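You operate a simulated robot arm through the tools that you are given. There is no shell and no other tool. Be economical: measure what you need, move in short steps, check, and stop when the job is done.

You are at the controls of a simulated two-armed robot. One attempt, no reset.

Task
Shut the card drawer. Take the white card box on the counter of the dry cabinet and put it away on the step at the back of the small grey table. Take the cork coaster on the upper shelf of the long wire cart and put it away on the top of the long grey workbench. Fetch the small tub and set it on the roll end of the long grey plate. Put the purple round weight from the top of the long grey table on the feed table of the folder and the yellow round weight on the top of the printer hood. Fetch the brown card box and set it on top of the loose white sheets. Push the white carton lid shut. The order is free.

It is judged by the outcome, as a careful person would: the job done as asked, and still so three seconds after it is handed in. It fails if anything else is knocked over, pushed out of place, dropped, spilled or broken. Lids that push on must go on centred and level and be pressed home; caps that screw on are set level and turned clockwise until they are tight. Flat cloth is picked up by pressing the open fingertips on it (5 to 10 N) and closing them slowly along it; thin cloth reads only 2 to 8 mm in the jaws.

Robot
Two 7-joint arms with two-finger grippers on one trunk, on a base that drives. Base frame: it is fixed to the floor where the robot stands at the start and does not move with it; the origin is under the middle of the robot, x ahead of it, y to its left, z up. Readings come in mm, rad, newtons and seconds.
The left shoulder is at the start at [51, 161, 1080], the right one opposite. With the tool pointing down near the work surface each hand reaches from about 100 to 700 mm from the robot's upright axis, wherever it stands, measured 20 degrees to its own side. Places, roughly: brown card box (14x18x5 cm) [-1900, 3200, 900]; card drawer [600, -200, 700]; cork coaster (6x6x2 cm) [800, 1800, 700]; feed table of the folder (40x18 cm) [-180, 6040, 880]; loose white sheets (32x24x5 cm) [-4400, 6900, 600]; roll end of the long grey plate (18x20 cm) [680, 1760, 1060]; round weight [500, 3750, 1000]; small tub (8x8x6 cm) [800, 1900, 700]; step at the back of the small grey table (39x19 cm [-1940, 3260, 900]; top of the long grey workbench [-2700, -1400, 800]; top of the printer hood (15x12 cm) [-3220, 4640, 1280]; white card box (14x18x5 cm) [2000, 900, 900]; white carton lid [-1500, 900, 1200]. Payload 2.45 kg a hand.
The TCP of each hand is the grasp point between the finger pads, 26 mm short of the fingertips. In the tool frame z runs along the fingers and y along their closing line. The gripper opens to 96 mm. The gripper's body begins 69 mm behind the TCP.
Orientation is that of the tool frame in the base frame, as a unit quaternion [w, x, y, z]. With the fingers straight down and closing along the base's y, the tool's x points along the base's -x, its y along +y and its z along -z.

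Tools
- The arms move only by the tool jog_arm. It takes "left_steps", "right_steps" or both (then of equal length, played together; a hand with none holds still); each is a list of rows, each a list of 3 entries, a list of its own where there are three numbers: the shift along the base's x, y, z in mm, then the turn, a rotation vector about the base's x, y, z in degrees, then the opening, from 0 (shut) to 1 (fully open). In form: [[[x, y, z], [ax, ay, az], hand], ...]. A call has 1 to 12 rows; each row is the pose to reach, as a shift and turn from the pose commanded when the call began. Rows are played at 5 a second. More than 50 mm and 0.15 rad between two rows, or a gripper value outside its range, and nothing of the call is played. A pose out of reach is approached as far as the arm can. The call stops where the force on the tool passes 40 N (or 10 N more than at its start, if that is more) or the arm is blocked; 0.2 s more then pass. The fingers move at their own pace and stop on an object; they squeeze with about 33 N. The grip force told is the motor's: it shows also when the fingers shut on nothing. Time passes only in rows, and 0.2 s behind the last, so rows that repeat a pose let the fingers close. It gives the time, the measured TCP pose, the force on the tool (base axes), the opening and the grip force at its end, in the units of the frame above (readings bear some noise), with the torque about the TCP (base axes, N m) and any sound that the robot's microphone picked up.
- Cameras (640 x 400 px; columns grow to the right, rows downward): "scene" is now at [117.8, -28.6, 1532.8]; the picture's right is [-0.46, -0.89, 0.00], its down [-0.83, 0.43, -0.36] and it looks along [0.32, -0.17, -0.93] (base axes); focal length 274 px, centre (320, 200). "left" rides on the left gripper at [82, -3, -98] in its tool frame; the picture's right is [0.04, 1.00, 0.00], its down [-0.73, 0.03, -0.68] and it looks along [-0.68, 0.03, 0.73] (tool axes); focal length 256 px, centre (320, 200). "right" rides on the right gripper at [82, 3, -98] in its tool frame; the picture's right is [-0.04, 1.00, 0.00], its down [-0.73, -0.03, -0.68] and it looks along [-0.68, -0.03, 0.73] (tool axes); focal length 256 px, centre (320, 200). There is no depth. A picture from a camera that has moved, and an enlarged one, comes with that camera's place and axes in the base frame and with its lens.
- get_image(camera): a new picture of that camera. The clock stands still meanwhile.
- slide_trunk(by): slides the trunk up (or, below 0, down) by that many mm; the arms and the scene camera ride with it, the base frame stays. It gives what a move gives, with no picture.
- drive_base(legs): drives the robot by 1 to 6 legs, each [ahead, left, turn to the left] in mm, mm and rad, along the robot's own axes; the way and the turn of a leg run together, so that a leg with both is an arc; at most 1500 mm and 3.142 rad a leg. The arms and the cameras ride along, it lands a little off, and it stops where it bumps. It gives what a move gives.
- pan_tilt(pan, tilt): turns the head with the scene camera to pan (to the left, within 2.094 rad either way) and tilt (down, from -0.506 to 1.204), counted from straight ahead of the robot. It gives what a move gives.
- zoom(camera, box): a new picture of the part [left, top, right, bottom] of that camera's present view, enlarged. The clock stands still meanwhile.
- finish_job(): hands the job in; it is judged then, once.

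Go step by step. Nothing tells you exact positions but the pictures and the camera data: compare them with the known pose of the tool, close in by small moves and look again before you grip or let go. The budget is 207 turns and 194 pictures, counting those below and the enlarged ones. Unless the task says otherwise, let go and move clear before handing in.

The tools are called after ">>>" as a command line: name --argument value ..., lists and objects as JSON in quotes. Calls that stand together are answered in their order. jog_arm: Moves the arms, as the interface text tells. Its arguments: {"type":"object","properties":{"left_steps":{"type":"array","items":{"type":"array"}},"right_steps":{"type":"array","items":{"type":"array"}}},"required":[]} The other tools are called the same way: slide_trunk (by) slides the trunk up or down; drive_base (legs) drives the base; pan_tilt (pan, tilt) turns the head that bears the scene camera; get_image (camera) takes a picture; zoom (camera, box) takes an enlarged picture of a part of a camera's view; finish_job () hands the job in.

At the start:

```text
t: 0.0
left_ee_pos: [427.0, 150.7, 1054.3]
left_orientation: [-0.001, 0.0, 1.0, 0.0]
left_force: [0.1, -0.5, 0.9]
left_torque: [0.03, 0.01, -0.03]
left_gripper_width: 96.1
left_grasp_force: 0.1
right_ee_pos: [381.4, -242.3, 962.5]
right_orientation: [-0.001, 0.0, 1.0, 0.0]
right_force: [0.1, -0.1, 0.4]
right_torque: [0.01, 0.02, 0.04]
right_gripper_width: 96.1
right_grasp_force: 0.1
trunk travel left (down, up): [-250.0, 317.0]
robot x, y, heading: [1.6, -1.4, 0.001]
head pan, tilt: [-0.478, 1.196]
```

scene: 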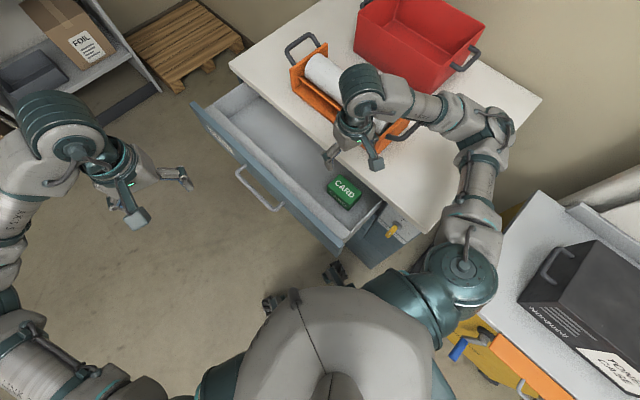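
right: 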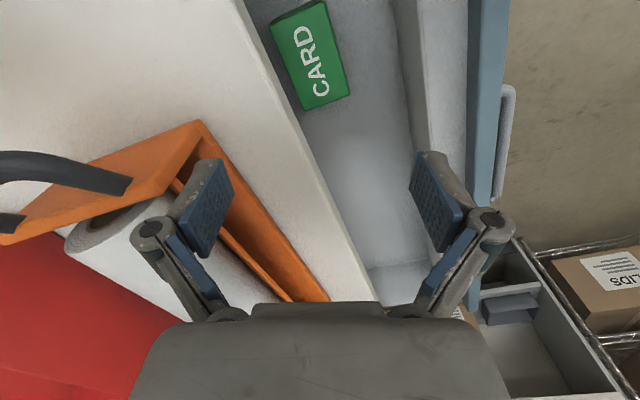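
left: 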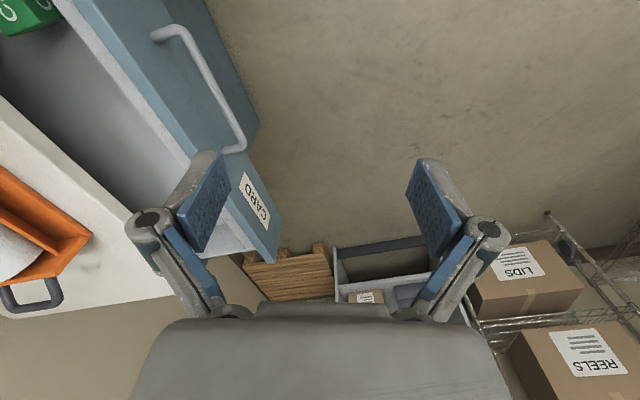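

The card drawer stands about 170 mm open, its front running from about (227,-155) to (934,58), with the handle near (510,-28,710). I'll turn the left hand so its flat side faces the drawer and bring it in front of the handle, with the right hand moved clear.

>>> jog_arm --left_steps '[[[10, 10, 0], [0, 0, -8], 0], [[20, 20, -30], [0, 0, -16], 0], [[30, 20, -70], [0, 0, -24], 0], [[40, 10, -110], [0, 0, -32], 0], [[45, 0, -150], [0, 0, -40], 0], [[50, -10, -190], [0, 0, -48], 0], [[50, -20, -230], [0, 0, -56], 0], [[50, -30, -270], [0, 0, -64], 0], [[50, -30, -310], [0, 0, -72], 0], [[50, -30, -345], [0, 0, -73], 0]]' --right_steps '[[[0, -10, 20], [0, 0, 0], 1], [[-10, -20, 40], [0, 0, 0], 1], [[-20, -40, 60], [0, 0, 0], 1], [[-30, -60, 80], [0, 0, 0], 1], [[-40, -80, 100], [0, 0, 0], 1], [[-50, -100, 120], [0, 0, 0], 1], [[-60, -110, 120], [0, 0, 0], 1], [[-60, -120, 120], [0, 0, 0], 1], [[-60, -120, 120], [0, 0, 0], 1], [[-60, -120, 120], [0, 0, 0], 1]]'

>>> get_image --camera "scene"

>>> get_image --camera "left"

```text
t: 2.2
left_ee_pos: [472.2, 117.3, 790.6]
left_orientation: [0.001, 0.531, 0.847, -0.003]
left_force: [0.0, 0.5, 0.0]
left_torque: [0.04, -0.05, 0.0]
left_gripper_width: 0.0
left_grasp_force: 28.6
left hand out of reach, approached as far as the arm can: row 8, 9, 10
right_ee_pos: [320.5, -362.8, 1085.3]
right_orientation: [0.001, 0.0, 1.0, 0.0]
right_force: [-0.6, -0.5, -0.1]
right_torque: [0.02, 0.0, 0.01]
right_gripper_width: 96.0
right_grasp_force: 0.1
trunk travel left (down, up): [-250.0, 317.0]
robot x, y, heading: [-0.5, 0.2, 0.0]
head pan, tilt: [-0.478, 1.196]
```

```text
190 pictures are left
camera scene: at [117.6, -29.9, 1532.7], right [-0.46, -0.89, 0.0], down [-0.83, 0.43, -0.36], along [0.32, -0.17, -0.93], focal length 274 px, centre (320, 200)
```

scene: 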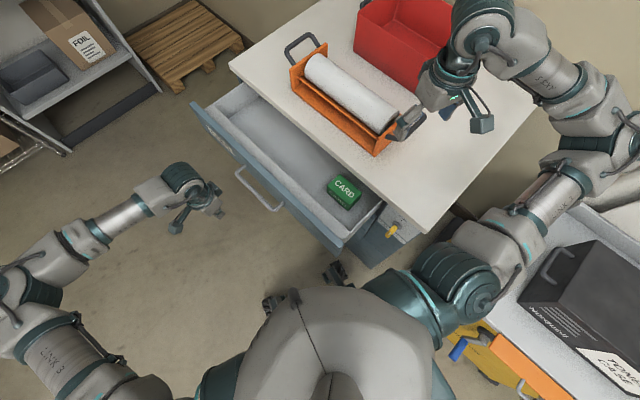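

```text
189 pictures are left
camera left: at [434.3, 190.1, 887.1], right [0.88, 0.47, 0.0], down [0.35, -0.64, 0.68], along [0.32, -0.6, -0.73], focal length 256 px, centre (320, 200)
```

left: 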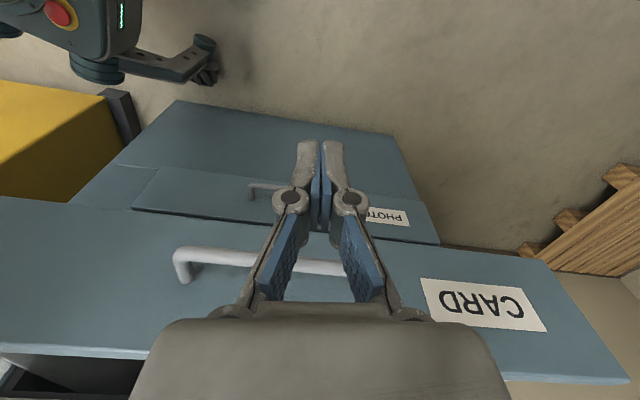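

The handle sits near (485..510,-28,740) and the hand ran out of reach downward. I'll lower the trunk so the fingertips come to handle height.

>>> slide_trunk --by -85

>>> get_image --camera "left"

```text
t: 3.4
left_ee_pos: [472.1, 116.4, 707.1]
left_orientation: [0.001, 0.531, 0.847, -0.002]
left_force: [-0.1, 0.2, 0.5]
left_torque: [0.0, 0.0, -0.01]
left_gripper_width: 0.0
left_grasp_force: 28.6
right_ee_pos: [318.5, -363.3, 999.3]
right_orientation: [0.001, 0.0, 1.0, -0.001]
right_force: [0.5, 0.2, 0.3]
right_torque: [0.0, -0.01, 0.02]
right_gripper_width: 95.8
right_grasp_force: 0.1
trunk travel left (down, up): [-165.0, 402.0]
robot x, y, heading: [5.6, -2.2, -0.002]
head pan, tilt: [-0.478, 1.196]
```

```text
188 pictures are left
camera left: at [433.4, 190.6, 803.8], right [0.88, 0.47, 0.0], down [0.35, -0.64, 0.68], along [0.32, -0.6, -0.73], focal length 256 px, centre (320, 200)
```

left: 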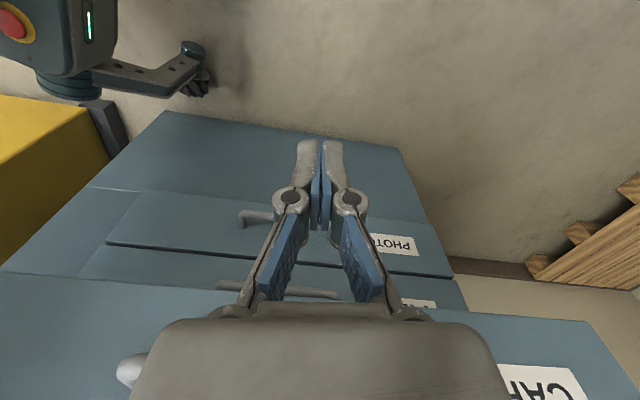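

The tip is now below handle height, so I'll push along (0.29,-0.96) in small rows.

>>> jog_arm --left_steps '[[[10, -40, 0], [0, 0, 0], 0], [[20, -80, 0], [0, 0, 0], 0], [[25, -100, 0], [0, 0, 0], 0], [[31, -120, 0], [0, 0, 0], 0], [[37, -140, 0], [0, 0, 0], 0], [[43, -160, 0], [0, 0, 0], 0], [[49, -180, 0], [0, 0, 0], 0], [[55, -200, 0], [0, 0, 0], 0], [[61, -220, 0], [0, 0, 0], 0], [[67, -240, 0], [0, 0, 0], 0]]'

>>> get_image --camera "scene"

```text
t: 5.6
left_ee_pos: [535.7, -114.5, 705.8]
left_orientation: [0.001, 0.533, 0.846, -0.003]
left_force: [0.3, 0.0, -0.8]
left_torque: [0.02, -0.01, 0.0]
left_gripper_width: 0.5
left_grasp_force: 28.3
left hand out of reach, approached as far as the arm can: row 10
right_ee_pos: [319.9, -364.2, 999.4]
right_orientation: [0.001, 0.0, 1.0, 0.001]
right_force: [-0.4, 0.4, 0.5]
right_torque: [-0.02, 0.02, 0.0]
right_gripper_width: 95.7
right_grasp_force: 0.0
trunk travel left (down, up): [-165.0, 402.0]
robot x, y, heading: [-2.7, -3.8, -0.0]
head pan, tilt: [-0.478, 1.196]
```

```text
187 pictures are left
camera scene: at [193.2, -33.4, 1440.3], right [-0.46, -0.89, 0.0], down [-0.83, 0.43, -0.36], along [0.32, -0.16, -0.93], focal length 274 px, centre (320, 200)
```

scene: 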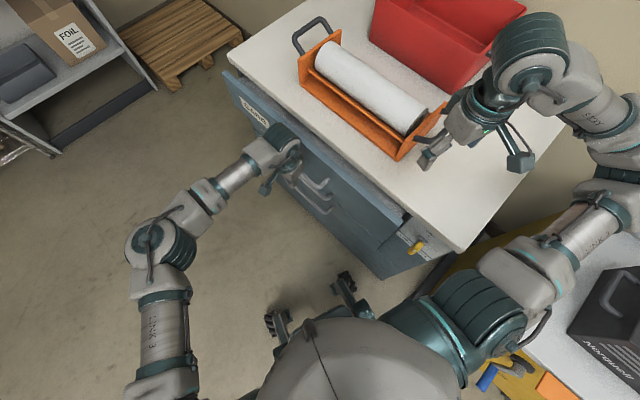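

The drawer is nearly closed and the arm is at its limit. I'll zoom in to see the gap that is left.

>>> zoom --camera "scene" --box '[210, 50, 450, 260]'

```text
1.90 times, centred on (330, 155) of scene
camera zoom: at [193.2, -33.4, 1440.3], right [-0.46, -0.89, 0.0], down [-0.83, 0.43, -0.36], along [0.32, -0.16, -0.93], focal length 521 px, centre (301, 286)
```

zoom: 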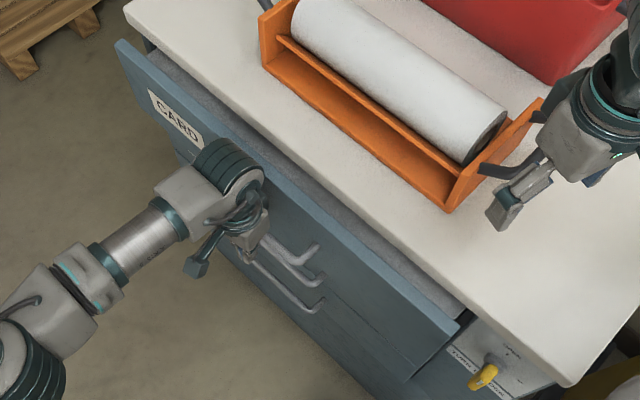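

About 35 mm is left. I'll turn the base slightly right so the extended hand pushes it home.

>>> drive_base --legs '[[0, 0, -0.06]]'

>>> zoom --camera "scene" --box '[210, 50, 450, 260]'

```text
t: 6.5
left_ee_pos: [526.7, -145.0, 706.4]
left_orientation: [0.001, 0.556, 0.831, -0.004]
left_force: [0.5, -0.6, -0.2]
left_torque: [0.0, -0.01, 0.05]
left_gripper_width: 0.0
left_grasp_force: 28.6
right_ee_pos: [296.3, -381.2, 998.4]
right_orientation: [0.0, 0.031, 1.0, 0.001]
right_force: [-0.1, -0.4, 0.7]
right_torque: [-0.03, 0.01, 0.01]
right_gripper_width: 96.2
right_grasp_force: 0.0
trunk travel left (down, up): [-165.0, 402.0]
robot x, y, heading: [2.5, -0.7, -0.059]
head pan, tilt: [-0.478, 1.196]
```

```text
1.90 times, centred on (330, 155) of scene
camera zoom: at [191.0, -45.2, 1440.3], right [-0.51, -0.86, 0.0], down [-0.8, 0.48, -0.36], along [0.31, -0.18, -0.93], focal length 521 px, centre (301, 286)
```

zoom: 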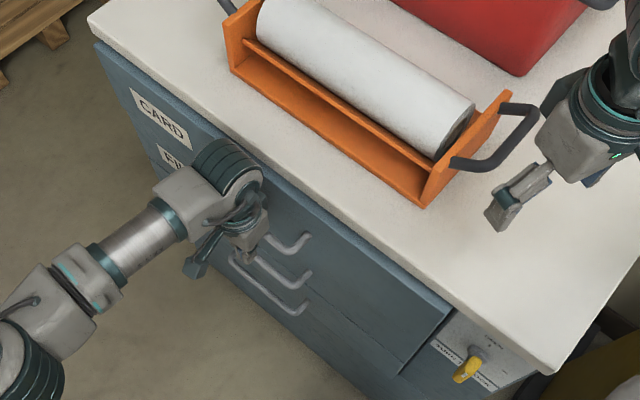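

Nearly flush now. I'll make one more small turn to seat it.

>>> drive_base --legs '[[0, 0, -0.025]]'

>>> zoom --camera "scene" --box '[210, 50, 450, 260]'

```text
t: 7.2
left_ee_pos: [521.8, -154.7, 709.0]
left_orientation: [0.004, 0.567, 0.823, -0.004]
left_force: [0.0, 0.4, 0.0]
left_torque: [-0.02, 0.02, 0.01]
left_gripper_width: 0.0
left_grasp_force: 28.8
right_ee_pos: [285.1, -384.1, 1001.5]
right_orientation: [0.002, 0.043, 0.999, -0.002]
right_force: [-0.4, -0.5, -0.5]
right_torque: [-0.03, 0.03, 0.02]
right_gripper_width: 96.3
right_grasp_force: 0.1
trunk travel left (down, up): [-165.0, 402.0]
robot x, y, heading: [0.5, -1.5, -0.085]
head pan, tilt: [-0.478, 1.196]
```

```text
1.90 times, centred on (330, 155) of scene
camera zoom: at [190.1, -47.8, 1440.3], right [-0.53, -0.85, 0.0], down [-0.79, 0.5, -0.36], along [0.3, -0.19, -0.93], focal length 521 px, centre (301, 286)
```

zoom: 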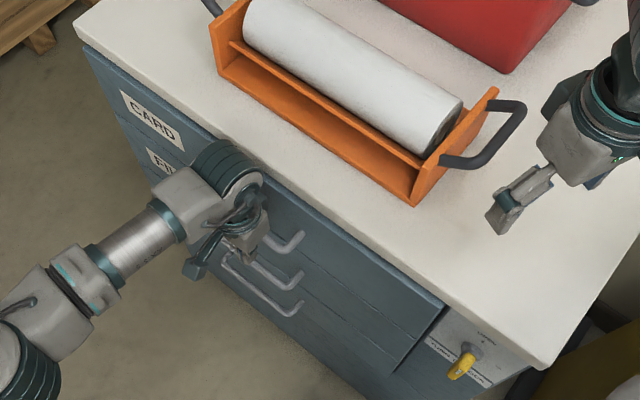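

The drawer looks flush. I'll check it with the left camera.

>>> get_image --camera "left"

```text
183 pictures are left
camera left: at [489.7, -78.9, 804.4], right [0.92, 0.39, 0.0], down [0.29, -0.67, 0.69], along [0.27, -0.63, -0.73], focal length 256 px, centre (320, 200)
```

left: 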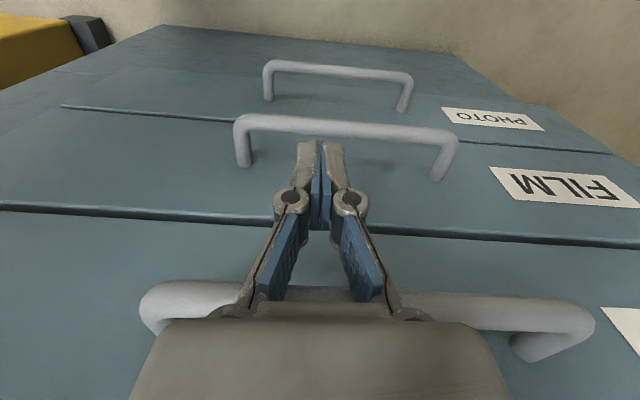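

The CARD front may still be a few mm proud. I'll give it one more tiny turn and watch for a stop.

>>> drive_base --legs '[[0, 0, -0.02]]'

>>> get_image --camera "left"

```text
t: 8.5
left_ee_pos: [513.2, -159.1, 712.6]
left_orientation: [0.004, 0.573, 0.819, 0.003]
left_force: [-2.0, 12.8, 1.9]
left_torque: [-0.71, 0.1, -0.17]
left_gripper_width: 0.0
left_grasp_force: 28.4
right_ee_pos: [266.3, -386.3, 1005.4]
right_orientation: [0.007, 0.053, 0.999, -0.002]
right_force: [-0.1, -1.3, -0.2]
right_torque: [0.01, 0.03, -0.06]
right_gripper_width: 96.0
right_grasp_force: 0.0
trunk travel left (down, up): [-165.0, 402.0]
robot x, y, heading: [-0.5, 2.7, -0.105]
head pan, tilt: [-0.478, 1.196]
stopped in leg 1: the force on the tool passed its limit at 42 N (the readings are from after the stop); the commanded pose is now the measured one
```

```text
182 pictures are left
camera left: at [481.6, -82.3, 809.9], right [0.92, 0.38, 0.01], down [0.27, -0.68, 0.68], along [0.27, -0.63, -0.73], focal length 256 px, centre (320, 200)
```

left: 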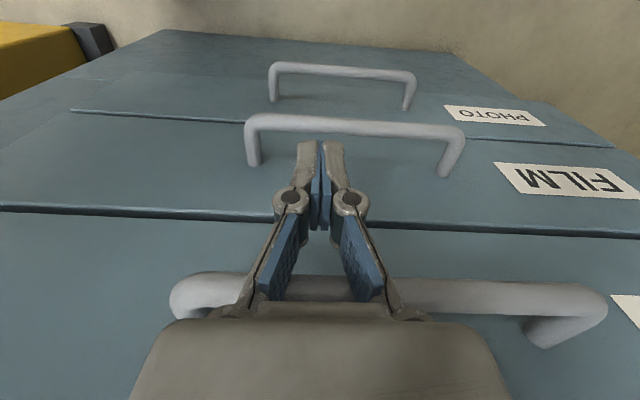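

The drawer is home, as it resisted with 42 N. Next I'll back off, raise the hands and look around.

>>> jog_arm --left_steps '[[[-10, 40, 0], [0, 0, 0], 0], [[-25, 85, 0], [0, 0, 0], 0], [[-40, 130, 0], [0, 0, 0], 0], [[-55, 175, 20], [0, 0, 0], 0], [[-70, 210, 60], [0, 0, 8], 0], [[-80, 230, 100], [0, 0, 16], 0], [[-90, 250, 140], [0, 0, 24], 0], [[-100, 270, 180], [0, 0, 32], 0], [[-120, 280, 220], [0, 0, 40], 0], [[-140, 290, 260], [0, 0, 48], 0], [[-150, 300, 300], [0, 0, 56], 0], [[-150, 300, 340], [0, 0, 64], 0]]' --right_steps '[[[0, 0, 20], [0, 0, 0], 0], [[0, 0, 40], [0, 0, 0], 0], [[-5, 0, 60], [0, 0, 0], 0], [[-10, 0, 80], [0, 0, 0], 0], [[-20, 10, 100], [0, 0, 0], 0], [[-30, 20, 110], [0, 0, 0], 0], [[-30, 30, 110], [0, 0, 0], 0], [[-30, 40, 110], [0, 0, 0], 0], [[-30, 50, 110], [0, 0, 0], 0], [[-30, 60, 110], [0, 0, 0], 0], [[-30, 70, 110], [0, 0, 0], 0], [[-30, 80, 110], [0, 0, 0], 0]]'

>>> pan_tilt --pan 0.5 --tilt 0.35

>>> get_image --camera "scene"

>>> pan_tilt --pan 1.7 --tilt 0.35

>>> get_image --camera "scene"

```text
refused: row 4 steps farther than a row can; nothing moved
```

```text
t: 9.8
left_ee_pos: [513.2, -158.2, 713.7]
left_orientation: [0.005, 0.573, 0.819, 0.002]
left_force: [-0.5, 14.4, -2.0]
left_torque: [-0.64, -0.05, -0.16]
left_gripper_width: 0.0
left_grasp_force: 28.0
right_ee_pos: [266.4, -387.5, 1005.4]
right_orientation: [0.009, 0.052, 0.999, -0.004]
right_force: [-0.3, -0.1, -0.5]
right_torque: [0.02, -0.02, -0.02]
right_gripper_width: 96.1
right_grasp_force: 0.0
trunk travel left (down, up): [-165.0, 402.0]
robot x, y, heading: [1.9, -2.3, -0.107]
head pan, tilt: [0.499, 0.351]
```

```text
181 pictures are left
camera scene: at [228.4, 20.0, 1507.4], right [0.38, -0.92, 0.0], down [-0.32, -0.13, -0.94], along [0.87, 0.36, -0.35], focal length 274 px, centre (320, 200)
```

scene: 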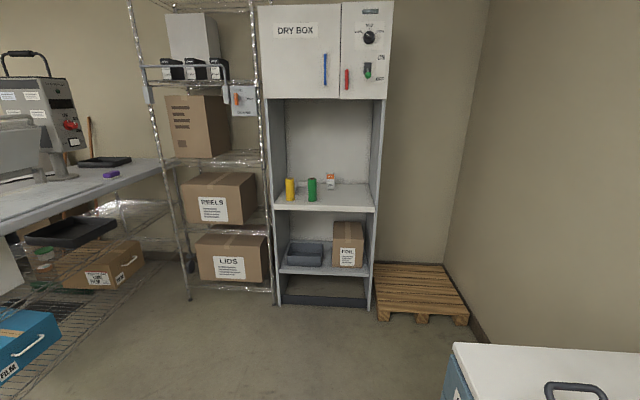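

```text
t: 11.2
left_ee_pos: [513.2, -160.2, 714.4]
left_orientation: [0.006, 0.574, 0.819, 0.001]
left_force: [-1.4, 15.1, -3.1]
left_torque: [-0.64, -0.1, -0.21]
left_gripper_width: 0.1
left_grasp_force: 28.3
right_ee_pos: [265.1, -386.0, 1006.1]
right_orientation: [0.007, 0.053, 0.999, -0.003]
right_force: [-0.5, -0.1, 0.1]
right_torque: [0.03, -0.03, 0.0]
right_gripper_width: 96.0
right_grasp_force: 0.0
trunk travel left (down, up): [-165.0, 402.0]
robot x, y, heading: [-0.8, 5.1, -0.103]
head pan, tilt: [1.7, 0.351]
```

```text
180 pictures are left
camera scene: at [140.4, 77.7, 1507.8], right [1.0, 0.02, 0.0], down [0.0, -0.34, -0.94], along [-0.02, 0.94, -0.34], focal length 274 px, centre (320, 200)
```

scene: 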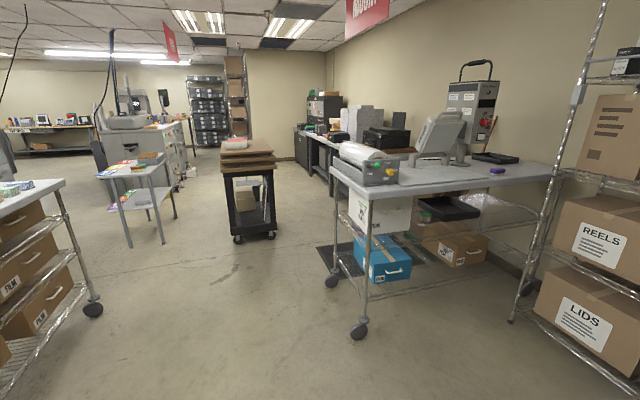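

The dry cabinet stands near (1900,680) and the long wire cart near (700,1700). My retreat call was refused because row 4 was too long, so I'll redo it in shorter rows.

>>> jog_arm --left_steps '[[[-10, 40, 0], [0, 0, 0], 0], [[-23, 83, 0], [0, 0, 0], 0], [[-36, 126, 0], [0, 0, 0], 0], [[-46, 166, 15], [0, 0, 0], 0], [[-56, 186, 55], [0, 0, 0], 0], [[-66, 206, 95], [0, 0, 8], 0], [[-76, 226, 135], [0, 0, 16], 0], [[-86, 246, 175], [0, 0, 24], 0], [[-96, 256, 215], [0, 0, 32], 0], [[-106, 266, 255], [0, 0, 40], 0], [[-116, 276, 295], [0, 0, 48], 0], [[-126, 286, 335], [0, 0, 56], 0]]' --right_steps '[[[0, 0, 20], [0, 0, 0], 0], [[0, 0, 40], [0, 0, 0], 0], [[-5, 0, 60], [0, 0, 0], 0], [[-10, 0, 80], [0, 0, 0], 0], [[-20, 10, 100], [0, 0, 0], 0], [[-30, 20, 110], [0, 0, 0], 0], [[-30, 30, 110], [0, 0, 0], 0], [[-30, 40, 110], [0, 0, 0], 0], [[-30, 50, 110], [0, 0, 0], 0], [[-30, 60, 110], [0, 0, 0], 0], [[-30, 70, 110], [0, 0, 0], 0], [[-30, 80, 110], [0, 0, 0], 0]]'

>>> slide_trunk --by 85

>>> pan_tilt --pan 2.09 --tilt 0.3

>>> get_image --camera "scene"

>>> pan_tilt --pan -2.09 --tilt 0.5

>>> get_image --camera "scene"

>>> pan_tilt --pan 0.45 --tilt 0.35

>>> zoom --camera "scene" --box '[230, 140, 430, 320]'

```text
t: 13.8
left_ee_pos: [385.6, 124.3, 1050.3]
left_orientation: [0.005, 0.122, 0.993, 0.004]
left_force: [-0.1, -0.8, -0.6]
left_torque: [0.02, 0.01, 0.0]
left_gripper_width: 0.0
left_grasp_force: 28.6
right_ee_pos: [237.6, -298.4, 1111.5]
right_orientation: [0.009, 0.052, 0.999, -0.002]
right_force: [-0.3, 0.1, 0.4]
right_torque: [0.0, -0.01, -0.01]
right_gripper_width: 0.0
right_grasp_force: 28.3
right hand out of reach, approached as far as the arm can: row 1, 2, 3, 4, 5, 6, 7, 8, 9, 10, 11, 12
trunk travel left (down, up): [-165.0, 402.0]
robot x, y, heading: [1.6, -2.3, -0.105]
head pan, tilt: [1.7, 0.351]
```

```text
t: 15.0
left_ee_pos: [388.6, 125.3, 1133.6]
left_orientation: [0.003, 0.121, 0.993, 0.005]
left_force: [0.0, -0.6, -0.1]
left_torque: [0.0, 0.07, -0.03]
left_gripper_width: 0.0
left_grasp_force: 27.8
right_ee_pos: [239.0, -300.3, 1193.1]
right_orientation: [0.007, 0.053, 0.999, -0.003]
right_force: [0.7, -0.5, -0.5]
right_torque: [0.03, 0.02, 0.03]
right_gripper_width: 0.0
right_grasp_force: 27.8
trunk travel left (down, up): [-250.0, 317.0]
robot x, y, heading: [-4.0, -2.6, -0.107]
head pan, tilt: [1.7, 0.351]
```

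```text
t: 15.8
left_ee_pos: [386.6, 126.0, 1134.5]
left_orientation: [0.004, 0.122, 0.993, 0.005]
left_force: [0.6, -0.8, -0.1]
left_torque: [-0.02, 0.0, -0.01]
left_gripper_width: 0.0
left_grasp_force: 28.6
right_ee_pos: [240.2, -301.5, 1193.6]
right_orientation: [0.008, 0.053, 0.999, -0.002]
right_force: [0.8, 0.4, 0.7]
right_torque: [0.0, -0.02, 0.02]
right_gripper_width: 0.0
right_grasp_force: 28.3
trunk travel left (down, up): [-250.0, 317.0]
robot x, y, heading: [-1.9, 3.2, -0.103]
head pan, tilt: [2.089, 0.3]
```

```text
179 pictures are left
camera scene: at [28.4, 76.6, 1605.1], right [0.92, 0.4, 0.0], down [0.12, -0.27, -0.96], along [-0.38, 0.88, -0.29], focal length 274 px, centre (320, 200)
```

scene: 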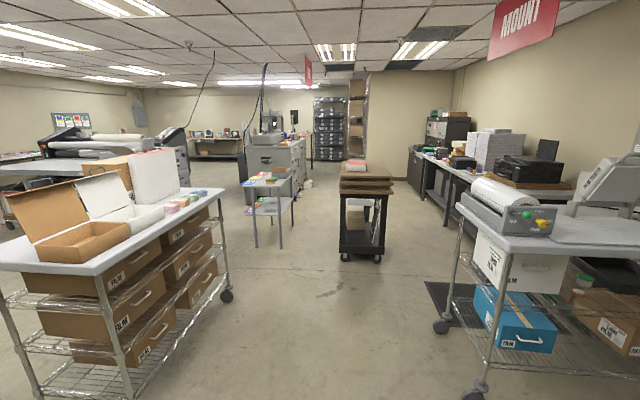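

```text
t: 19.2
left_ee_pos: [387.5, 126.6, 1133.9]
left_orientation: [0.005, 0.122, 0.993, 0.004]
left_force: [0.0, 0.8, 0.2]
left_torque: [0.0, -0.03, 0.0]
left_gripper_width: 0.1
left_grasp_force: 29.4
right_ee_pos: [239.7, -301.6, 1194.4]
right_orientation: [0.008, 0.052, 0.999, -0.002]
right_force: [0.1, 1.0, 0.1]
right_torque: [-0.02, 0.01, 0.01]
right_gripper_width: 0.0
right_grasp_force: 29.1
trunk travel left (down, up): [-250.0, 317.0]
robot x, y, heading: [0.2, 1.0, -0.106]
head pan, tilt: [-2.089, 0.499]
```

```text
178 pictures are left
camera scene: at [12.8, -82.9, 1586.6], right [-0.81, 0.58, 0.0], down [0.28, 0.39, -0.88], along [-0.51, -0.71, -0.48], focal length 274 px, centre (320, 200)
```

scene: 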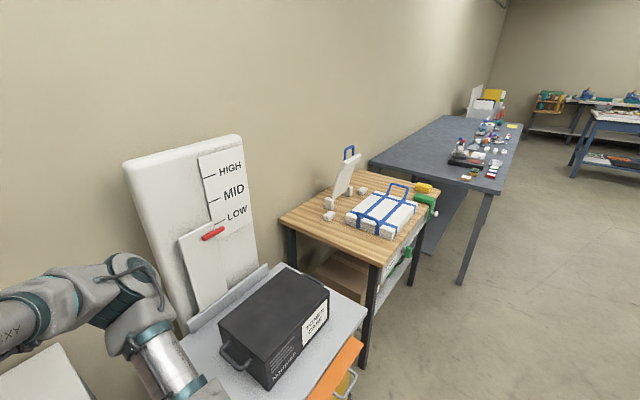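

```text
t: 21.5
left_ee_pos: [387.8, 125.5, 1133.9]
left_orientation: [0.004, 0.122, 0.992, 0.005]
left_force: [0.3, 0.6, -0.8]
left_torque: [-0.01, 0.02, -0.01]
left_gripper_width: 0.0
left_grasp_force: 28.4
right_ee_pos: [239.7, -301.1, 1193.4]
right_orientation: [0.008, 0.052, 0.999, -0.002]
right_force: [0.0, 0.0, -0.3]
right_torque: [0.03, 0.02, 0.04]
right_gripper_width: 0.2
right_grasp_force: 28.4
trunk travel left (down, up): [-250.0, 317.0]
robot x, y, heading: [-2.1, 1.9, -0.105]
head pan, tilt: [0.45, 0.351]
```

```text
2.22 times, centred on (330, 230) of scene
camera zoom: at [153.7, 22.6, 1599.9], right [0.34, -0.94, 0.0], down [-0.33, -0.12, -0.94], along [0.88, 0.32, -0.35], focal length 608 px, centre (298, 133)
```

zoom: 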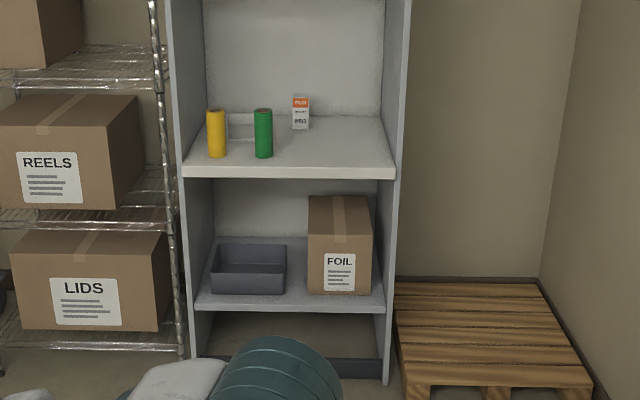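

The white card box sits flat on the counter behind and between the yellow and green cans, near (2020,920,870). I'll drive toward the cabinet, stopping about 450 mm short of its front.

>>> drive_base --legs '[[0, 0, 0.466], [1300, 0, 0]]'

>>> pan_tilt --pan 0.2 --tilt 0.7

>>> get_image --camera "scene"

```text
t: 29.4
left_ee_pos: [1477.4, 770.7, 1135.2]
left_orientation: [0.003, -0.125, 0.992, 0.006]
left_force: [-0.2, -0.3, 0.4]
left_torque: [0.0, -0.01, -0.02]
left_gripper_width: 0.0
left_grasp_force: 28.4
right_ee_pos: [1550.7, 326.1, 1193.5]
right_orientation: [0.008, -0.193, 0.981, -0.001]
right_force: [-0.3, 0.0, -0.3]
right_torque: [0.01, -0.01, -0.04]
right_gripper_width: 0.0
right_grasp_force: 28.8
trunk travel left (down, up): [-250.0, 317.0]
robot x, y, heading: [1195.1, 474.1, 0.39]
head pan, tilt: [0.45, 0.351]
```

```text
t: 30.2
left_ee_pos: [1475.5, 769.2, 1134.7]
left_orientation: [0.005, -0.124, 0.992, 0.006]
left_force: [0.2, 0.7, 0.4]
left_torque: [0.0, 0.0, -0.03]
left_gripper_width: 0.1
left_grasp_force: 28.5
right_ee_pos: [1548.1, 324.6, 1194.9]
right_orientation: [0.009, -0.194, 0.981, 0.0]
right_force: [-0.1, -0.1, -0.1]
right_torque: [-0.02, -0.01, -0.01]
right_gripper_width: 0.0
right_grasp_force: 28.6
trunk travel left (down, up): [-250.0, 317.0]
robot x, y, heading: [1199.0, 478.4, 0.39]
head pan, tilt: [0.201, 0.7]
```

```text
176 pictures are left
camera scene: at [1329.1, 546.0, 1568.6], right [0.56, -0.83, 0.0], down [-0.54, -0.36, -0.76], along [0.63, 0.43, -0.65], focal length 274 px, centre (320, 200)
```

scene: 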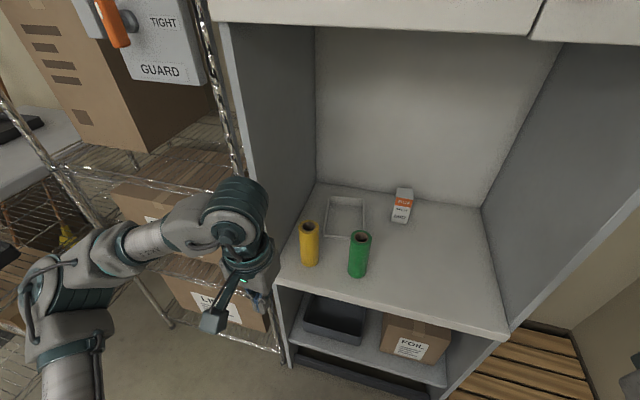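

I can see the white box on the counter at the back, behind the two cans. I'll zoom in.

>>> zoom --camera "scene" --box '[260, 160, 460, 300]'

```text
2.86 times, centred on (360, 230) of scene
camera zoom: at [1329.1, 546.0, 1568.6], right [0.56, -0.83, 0.0], down [-0.54, -0.36, -0.76], along [0.63, 0.43, -0.65], focal length 782 px, centre (206, 114)
```

zoom: 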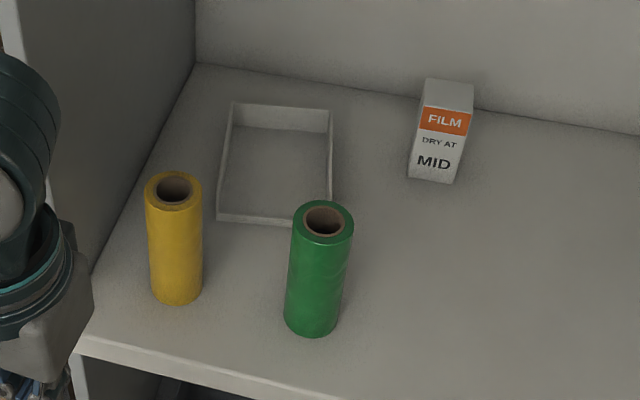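

The box is an open tray centred near (2000,890), and its front wall midpoint at about (1923,850) is reachable between the cans. I need to get closer, so I'll look down at how much floor room the base has.

>>> pan_tilt --pan 0.0 --tilt 1.2

>>> get_image --camera "scene"

```text
t: 31.1
left_ee_pos: [1476.1, 769.9, 1136.3]
left_orientation: [0.005, -0.124, 0.992, 0.006]
left_force: [-0.3, 0.0, 0.2]
left_torque: [0.01, -0.03, 0.04]
left_gripper_width: 0.0
left_grasp_force: 29.5
right_ee_pos: [1547.8, 324.3, 1196.0]
right_orientation: [0.009, -0.193, 0.981, 0.0]
right_force: [0.0, -0.3, -0.5]
right_torque: [-0.02, -0.03, 0.0]
right_gripper_width: 0.1
right_grasp_force: 28.5
trunk travel left (down, up): [-250.0, 317.0]
robot x, y, heading: [1200.5, 479.1, 0.387]
head pan, tilt: [0.0, 1.201]
```

```text
174 pictures are left
camera scene: at [1310.5, 520.1, 1532.7], right [0.38, -0.93, 0.0], down [-0.86, -0.35, -0.36], along [0.33, 0.14, -0.93], focal length 274 px, centre (320, 200)
```

scene: 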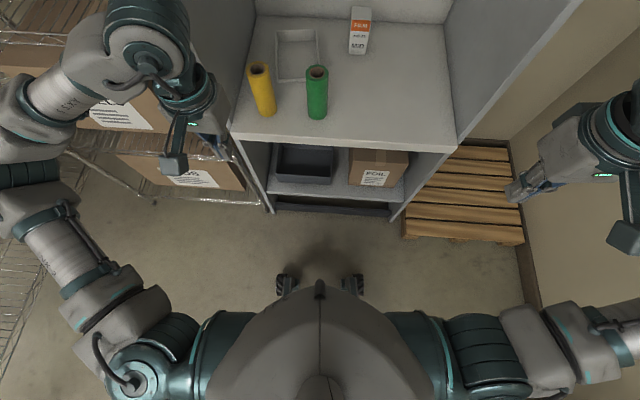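

There are over 300 mm of floor room ahead of the base. I'll move 200 mm forward and 100 mm right so the box lies in the left hand's sector.

>>> drive_base --legs '[[200, -100, 0]]'

>>> pan_tilt --pan 0.25 --tilt 1.0

>>> get_image --camera "scene"

```text
t: 32.8
left_ee_pos: [1700.4, 751.7, 1135.8]
left_orientation: [0.005, -0.126, 0.992, 0.006]
left_force: [0.6, -0.5, -0.1]
left_torque: [0.0, 0.02, 0.04]
left_gripper_width: 0.0
left_grasp_force: 28.7
right_ee_pos: [1772.8, 307.2, 1194.7]
right_orientation: [0.009, -0.193, 0.981, 0.0]
right_force: [0.1, -0.1, -0.1]
right_torque: [0.02, 0.02, 0.0]
right_gripper_width: 0.0
right_grasp_force: 29.0
trunk travel left (down, up): [-250.0, 317.0]
robot x, y, heading: [1422.7, 458.4, 0.39]
head pan, tilt: [0.0, 1.201]
```

```text
t: 33.6
left_ee_pos: [1699.5, 751.5, 1137.6]
left_orientation: [0.005, -0.125, 0.992, 0.005]
left_force: [-0.1, 0.4, 0.9]
left_torque: [-0.01, -0.01, -0.01]
left_gripper_width: 0.0
left_grasp_force: 28.9
right_ee_pos: [1770.7, 305.9, 1194.6]
right_orientation: [0.01, -0.194, 0.981, 0.0]
right_force: [-0.9, -0.4, -0.8]
right_torque: [-0.02, 0.02, -0.04]
right_gripper_width: 0.0
right_grasp_force: 28.5
trunk travel left (down, up): [-250.0, 317.0]
robot x, y, heading: [1420.3, 458.2, 0.393]
head pan, tilt: [0.25, 1.0]
```

```text
173 pictures are left
camera scene: at [1539.3, 523.4, 1545.1], right [0.6, -0.8, 0.0], down [-0.68, -0.5, -0.54], along [0.43, 0.32, -0.84], focal length 274 px, centre (320, 200)
```

scene: 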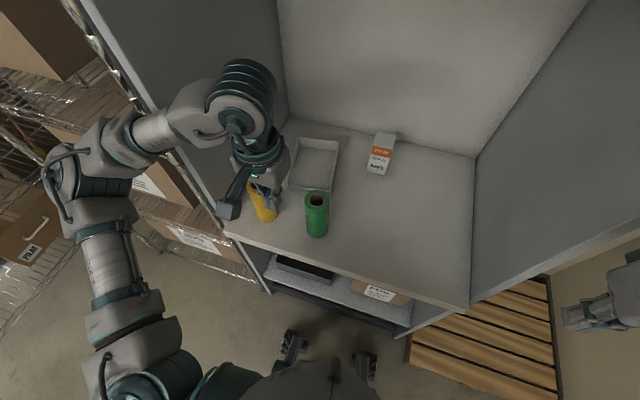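

The left hand is in front of the tray at good height. I'll check with its own camera for an accurate fix.

>>> get_image --camera "left"

>>> zoom --camera "scene" --box '[220, 110, 420, 250]'

```text
172 pictures are left
camera left: at [1619.6, 728.5, 1231.9], right [-0.29, 0.96, 0.01], down [0.7, 0.2, 0.69], along [0.66, 0.2, -0.73], focal length 256 px, centre (320, 200)
```

left: 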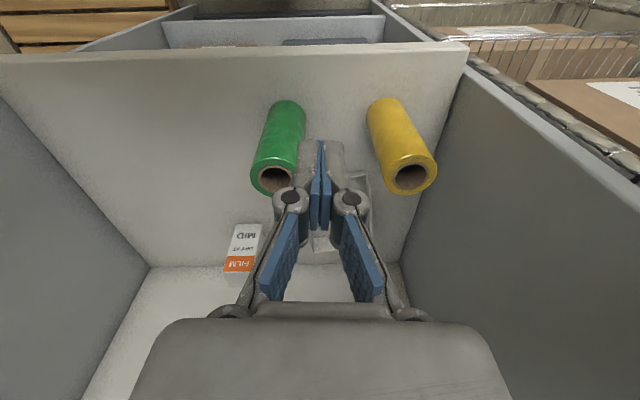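

```text
2.86 times, centred on (320, 180) of scene
camera zoom: at [1539.3, 523.4, 1545.1], right [0.6, -0.8, 0.0], down [-0.68, -0.5, -0.54], along [0.43, 0.32, -0.84], focal length 782 px, centre (320, 257)
```

zoom: 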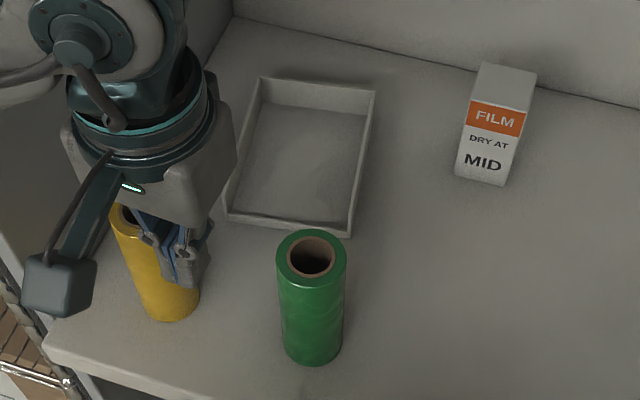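

The tray's front wall midpoint is near (1920,850), with its rim around z 865. I'll move the left hand high over the cans, turning it so it closes across that wall, then look again.

>>> jog_arm --left_steps '[[[20, 9, 0], [0, 0, -8], 0.5], [[40, 18, 0], [0, 0, -16], 0.5], [[60, 27, 0], [0, 0, -24], 0.5], [[80, 36, 0], [0, 0, -32], 0.5], [[100, 45, 0], [0, 0, -40], 0.5], [[120, 54, 0], [0, 0, -48], 0.5], [[140, 63, 0], [0, 0, -56], 0.5], [[160, 72, 0], [0, 0, -64], 0.5], [[180, 81, 0], [0, 0, -72], 0.5], [[200, 90, 0], [0, 0, -76], 0.5], [[212, 97, 0], [0, 0, -76], 0.5]]'

>>> get_image --camera "left"

>>> get_image --camera "scene"

```text
t: 36.0
left_ee_pos: [1743.8, 675.5, 1089.2]
left_orientation: [0.009, 0.512, 0.859, 0.001]
left_force: [0.0, 0.6, -0.2]
left_torque: [-0.03, 0.02, -0.01]
left_gripper_width: 48.0
left_grasp_force: 0.1
left hand out of reach, approached as far as the arm can: row 6, 7, 8, 9, 10, 11
right_ee_pos: [1768.4, 306.6, 1195.3]
right_orientation: [0.011, -0.193, 0.981, -0.001]
right_force: [0.1, 0.3, -0.2]
right_torque: [-0.02, -0.01, -0.01]
right_gripper_width: 0.0
right_grasp_force: 28.3
trunk travel left (down, up): [-250.0, 317.0]
robot x, y, heading: [1419.1, 460.4, 0.386]
head pan, tilt: [0.25, 1.0]
```

```text
170 pictures are left
camera left: at [1700.4, 747.2, 1184.8], right [0.86, 0.51, 0.01], down [0.36, -0.63, 0.69], along [0.36, -0.59, -0.72], focal length 256 px, centre (320, 200)
```

left: 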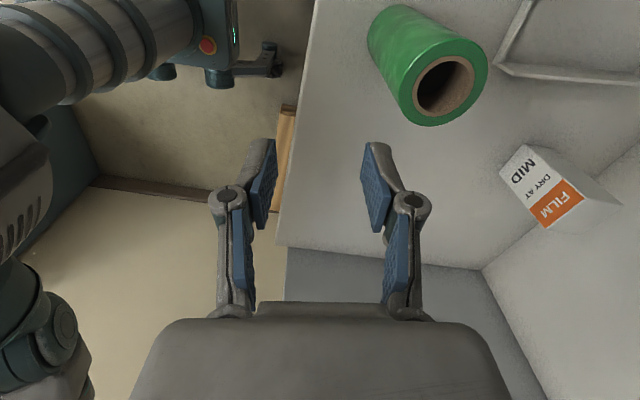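

```text
169 pictures are left
camera scene: at [1534.9, 522.3, 1545.6], right [0.6, -0.8, 0.0], down [-0.68, -0.5, -0.54], along [0.43, 0.32, -0.84], focal length 274 px, centre (320, 200)
```

scene: 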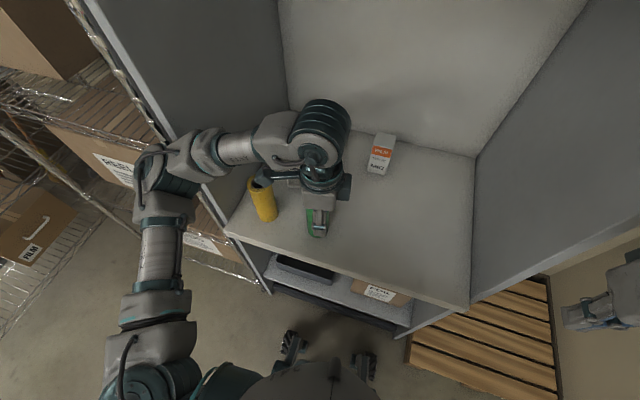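

The arm ran out of reach at this height with the wrist turned. I'll raise the trunk for clearance, drive 90 mm closer, and then place the hand.

>>> slide_trunk --by 170

>>> drive_base --legs '[[90, -20, 0.05]]'

```text
t: 37.9
left_ee_pos: [1717.3, 671.7, 1291.7]
left_orientation: [0.038, 0.509, 0.859, 0.041]
left_force: [-1.0, -0.7, -0.3]
left_torque: [0.0, 0.02, 0.02]
left_gripper_width: 48.0
left_grasp_force: 0.1
right_ee_pos: [1770.4, 306.8, 1366.0]
right_orientation: [0.01, -0.193, 0.981, 0.0]
right_force: [-0.5, 0.3, -0.1]
right_torque: [0.01, 0.0, -0.02]
right_gripper_width: 0.0
right_grasp_force: 28.6
trunk travel left (down, up): [-420.0, 147.0]
robot x, y, heading: [1420.2, 460.3, 0.392]
head pan, tilt: [0.25, 1.0]
```

```text
t: 38.9
left_ee_pos: [1731.0, 680.9, 1295.0]
left_orientation: [0.046, 0.518, 0.852, 0.061]
left_force: [-0.1, 0.5, -0.4]
left_torque: [-0.04, 0.03, 0.0]
left_gripper_width: 48.0
left_grasp_force: 0.0
right_ee_pos: [1803.7, 326.4, 1369.8]
right_orientation: [0.016, -0.208, 0.978, -0.002]
right_force: [0.9, 0.1, -0.1]
right_torque: [0.03, -0.01, 0.0]
right_gripper_width: 0.0
right_grasp_force: 28.6
trunk travel left (down, up): [-420.0, 147.0]
robot x, y, heading: [1465.7, 467.9, 0.423]
head pan, tilt: [0.25, 1.0]
stopped in leg 1: the robot was blocked; the commanded pose is now the measured one
```

The drive stopped, blocked after about 45 mm, so I'll look at what touches.

>>> get_image --camera "scene"

>>> pan_tilt --pan 0.3 --tilt 0.3

>>> get_image --camera "scene"

```text
168 pictures are left
camera scene: at [1471.5, 504.6, 1717.4], right [0.62, -0.78, 0.01], down [-0.65, -0.52, -0.56], along [0.44, 0.34, -0.83], focal length 274 px, centre (320, 200)
```

scene: 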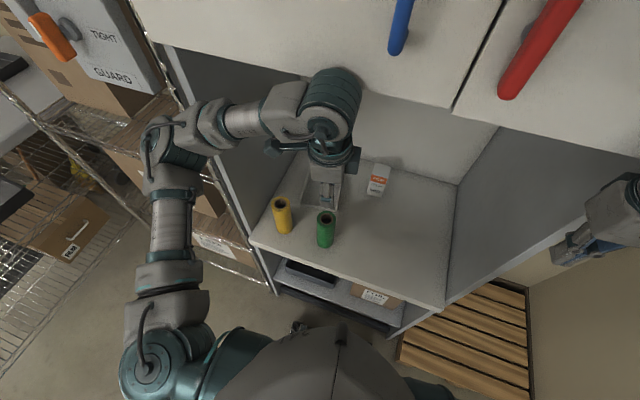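

```text
t: 40.0
left_ee_pos: [1731.7, 681.3, 1294.8]
left_orientation: [0.047, 0.516, 0.853, 0.062]
left_force: [-1.2, -0.7, 0.4]
left_torque: [0.0, -0.01, -0.01]
left_gripper_width: 48.0
left_grasp_force: 0.1
right_ee_pos: [1803.9, 323.9, 1369.2]
right_orientation: [0.017, -0.207, 0.978, -0.001]
right_force: [-0.3, 0.0, -0.3]
right_torque: [-0.02, 0.02, 0.0]
right_gripper_width: 0.0
right_grasp_force: 28.5
trunk travel left (down, up): [-420.0, 147.0]
robot x, y, heading: [1466.7, 468.8, 0.415]
head pan, tilt: [0.3, 0.3]
```

```text
167 pictures are left
camera scene: at [1480.0, 524.5, 1777.1], right [0.66, -0.75, 0.02], down [-0.2, -0.2, -0.96], along [0.73, 0.63, -0.28], focal length 274 px, centre (320, 200)
```

scene: 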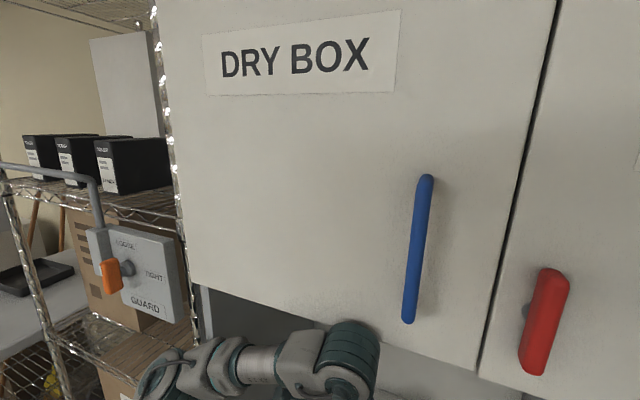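

The arm's wrist touched the lower edge of the cabinet's upper door. I'll back away, lower the trunk, set the hand pose outside, and go in at a lower height.

>>> drive_base --legs '[[-160, 0, 0]]'

>>> slide_trunk --by -170

>>> pan_tilt --pan 0.25 --tilt 0.8

>>> get_image --camera "scene"

```text
t: 41.4
left_ee_pos: [1615.6, 612.4, 1289.5]
left_orientation: [0.034, 0.516, 0.855, 0.052]
left_force: [-1.0, 0.6, 0.2]
left_torque: [0.02, -0.03, -0.01]
left_gripper_width: 48.0
left_grasp_force: 0.1
right_ee_pos: [1686.0, 255.7, 1362.2]
right_orientation: [0.007, -0.206, 0.978, 0.001]
right_force: [0.0, -0.3, -0.1]
right_torque: [0.05, 0.02, -0.01]
right_gripper_width: 0.0
right_grasp_force: 28.4
trunk travel left (down, up): [-420.0, 147.0]
robot x, y, heading: [1321.3, 402.5, 0.414]
head pan, tilt: [0.3, 0.3]
```

```text
t: 43.3
left_ee_pos: [1613.6, 605.9, 1121.7]
left_orientation: [0.034, 0.516, 0.854, 0.055]
left_force: [0.3, -1.2, 0.9]
left_torque: [0.06, -0.02, 0.01]
left_gripper_width: 48.1
left_grasp_force: 0.1
right_ee_pos: [1683.0, 248.5, 1193.6]
right_orientation: [0.008, -0.205, 0.979, 0.003]
right_force: [0.0, 0.0, 0.1]
right_torque: [0.05, -0.01, 0.02]
right_gripper_width: 0.0
right_grasp_force: 28.5
trunk travel left (down, up): [-250.0, 317.0]
robot x, y, heading: [1324.9, 404.1, 0.412]
head pan, tilt: [0.3, 0.3]
```

```text
t: 44.2
left_ee_pos: [1613.9, 606.9, 1120.1]
left_orientation: [0.034, 0.515, 0.855, 0.054]
left_force: [0.0, -0.8, 0.1]
left_torque: [0.04, 0.04, -0.01]
left_gripper_width: 48.2
left_grasp_force: 0.0
right_ee_pos: [1684.0, 249.2, 1192.0]
right_orientation: [0.009, -0.205, 0.979, 0.004]
right_force: [0.6, -0.9, 0.0]
right_torque: [0.03, 0.07, 0.01]
right_gripper_width: 0.0
right_grasp_force: 28.9
trunk travel left (down, up): [-250.0, 317.0]
robot x, y, heading: [1327.6, 401.7, 0.415]
head pan, tilt: [0.25, 0.799]
```

```text
166 pictures are left
camera scene: at [1451.1, 468.6, 1560.4], right [0.62, -0.79, -0.01], down [-0.57, -0.44, -0.7], along [0.54, 0.43, -0.72], focal length 274 px, centre (320, 200)
```

scene: 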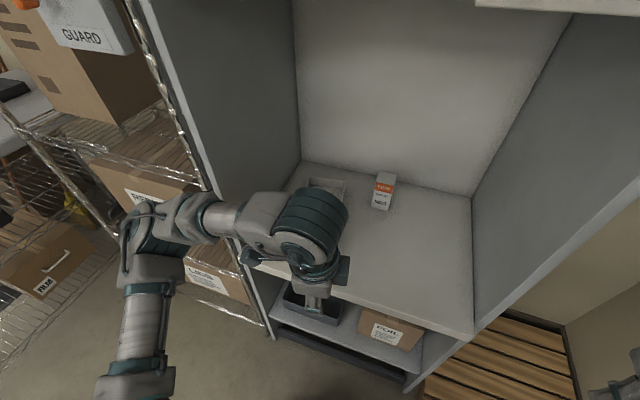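

The -76° yaw forces the elbow out to the left. I'll instead turn the hand back to its natural yaw and grip the tray's right wall with fingers closing across it.

>>> jog_arm --left_steps '[[[0, 0, 0], [-0.64, 0.21, 7.5], 0.5], [[0, 0, 0], [-1.28, 0.42, 15], 0.5], [[0, 10, 0], [-1.92, 0.63, 22.5], 0.5], [[10, 20, 0], [-2.56, 0.84, 30], 0.5], [[20, 30, 0], [-3.2, 1.05, 37.5], 0.5], [[30, 40, 0], [-3.84, 1.26, 45], 0.5], [[40, 55, 0], [-4.48, 1.47, 52.5], 0.5], [[50, 70, -5], [-5.12, 1.68, 60], 0.5], [[60, 85, -15], [-5.76, 1.89, 67.5], 0.5], [[70, 95, -25], [-6.4, 2.1, 75], 0.5], [[85, 105, -30], [-7.04, 2.31, 82.5], 0.5], [[100, 107, -35], [-7.7, 2.5, 90], 0.5]]'

>>> get_image --camera "scene"

>>> get_image --camera "left"

```text
t: 46.8
left_ee_pos: [1711.3, 720.4, 1085.5]
left_orientation: [0.002, -0.244, 0.97, 0.002]
left_force: [0.9, 0.0, 0.4]
left_torque: [0.04, 0.03, 0.02]
left_gripper_width: 48.0
left_grasp_force: 0.1
right_ee_pos: [1681.0, 254.2, 1193.8]
right_orientation: [0.008, -0.206, 0.978, 0.002]
right_force: [0.7, 0.0, 0.1]
right_torque: [-0.01, 0.02, -0.01]
right_gripper_width: 0.0
right_grasp_force: 29.1
trunk travel left (down, up): [-250.0, 317.0]
robot x, y, heading: [1322.9, 405.1, 0.417]
head pan, tilt: [0.25, 0.799]
```

```text
165 pictures are left
camera scene: at [1449.2, 475.8, 1560.2], right [0.62, -0.79, 0.0], down [-0.57, -0.44, -0.69], along [0.54, 0.43, -0.72], focal length 274 px, centre (320, 200)
```

scene: 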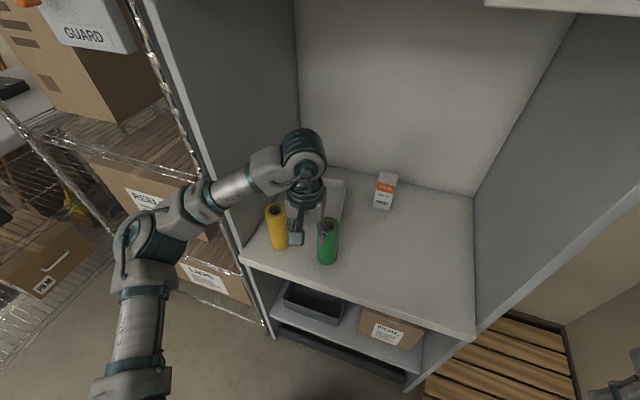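

```text
164 pictures are left
camera left: at [1641.3, 678.5, 1181.6], right [-0.51, 0.86, 0.0], down [0.63, 0.37, 0.68], along [0.59, 0.35, -0.73], focal length 256 px, centre (320, 200)
```

left: 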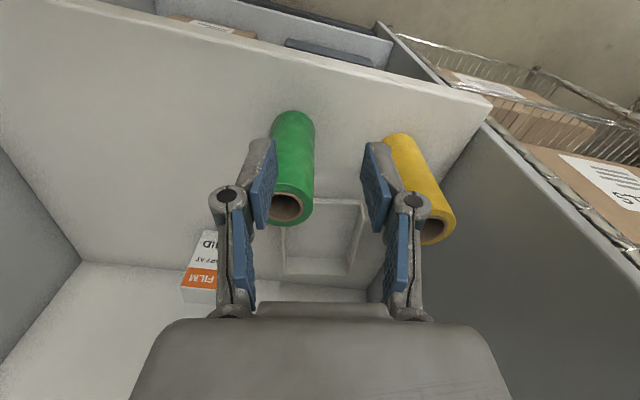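

The hand is now well posed in front of the tray. I'll zoom the hand camera on the tray to fix its walls.

>>> zoom --camera "left" --box '[230, 160, 430, 300]'

```text
2.86 times, centred on (330, 230) of left
camera zoom: at [1641.3, 678.5, 1181.6], right [-0.51, 0.86, 0.0], down [0.63, 0.37, 0.68], along [0.59, 0.35, -0.73], focal length 731 px, centre (291, 114)
```

zoom: 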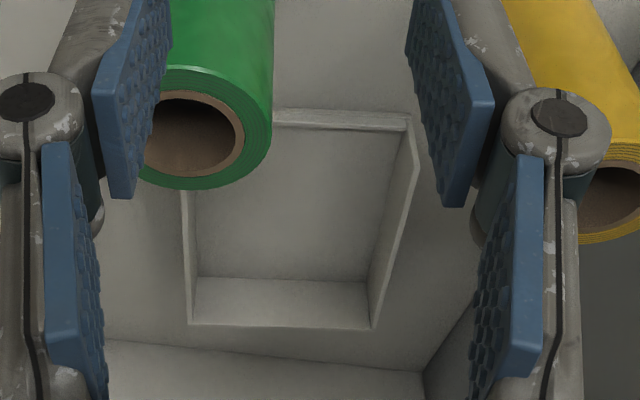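

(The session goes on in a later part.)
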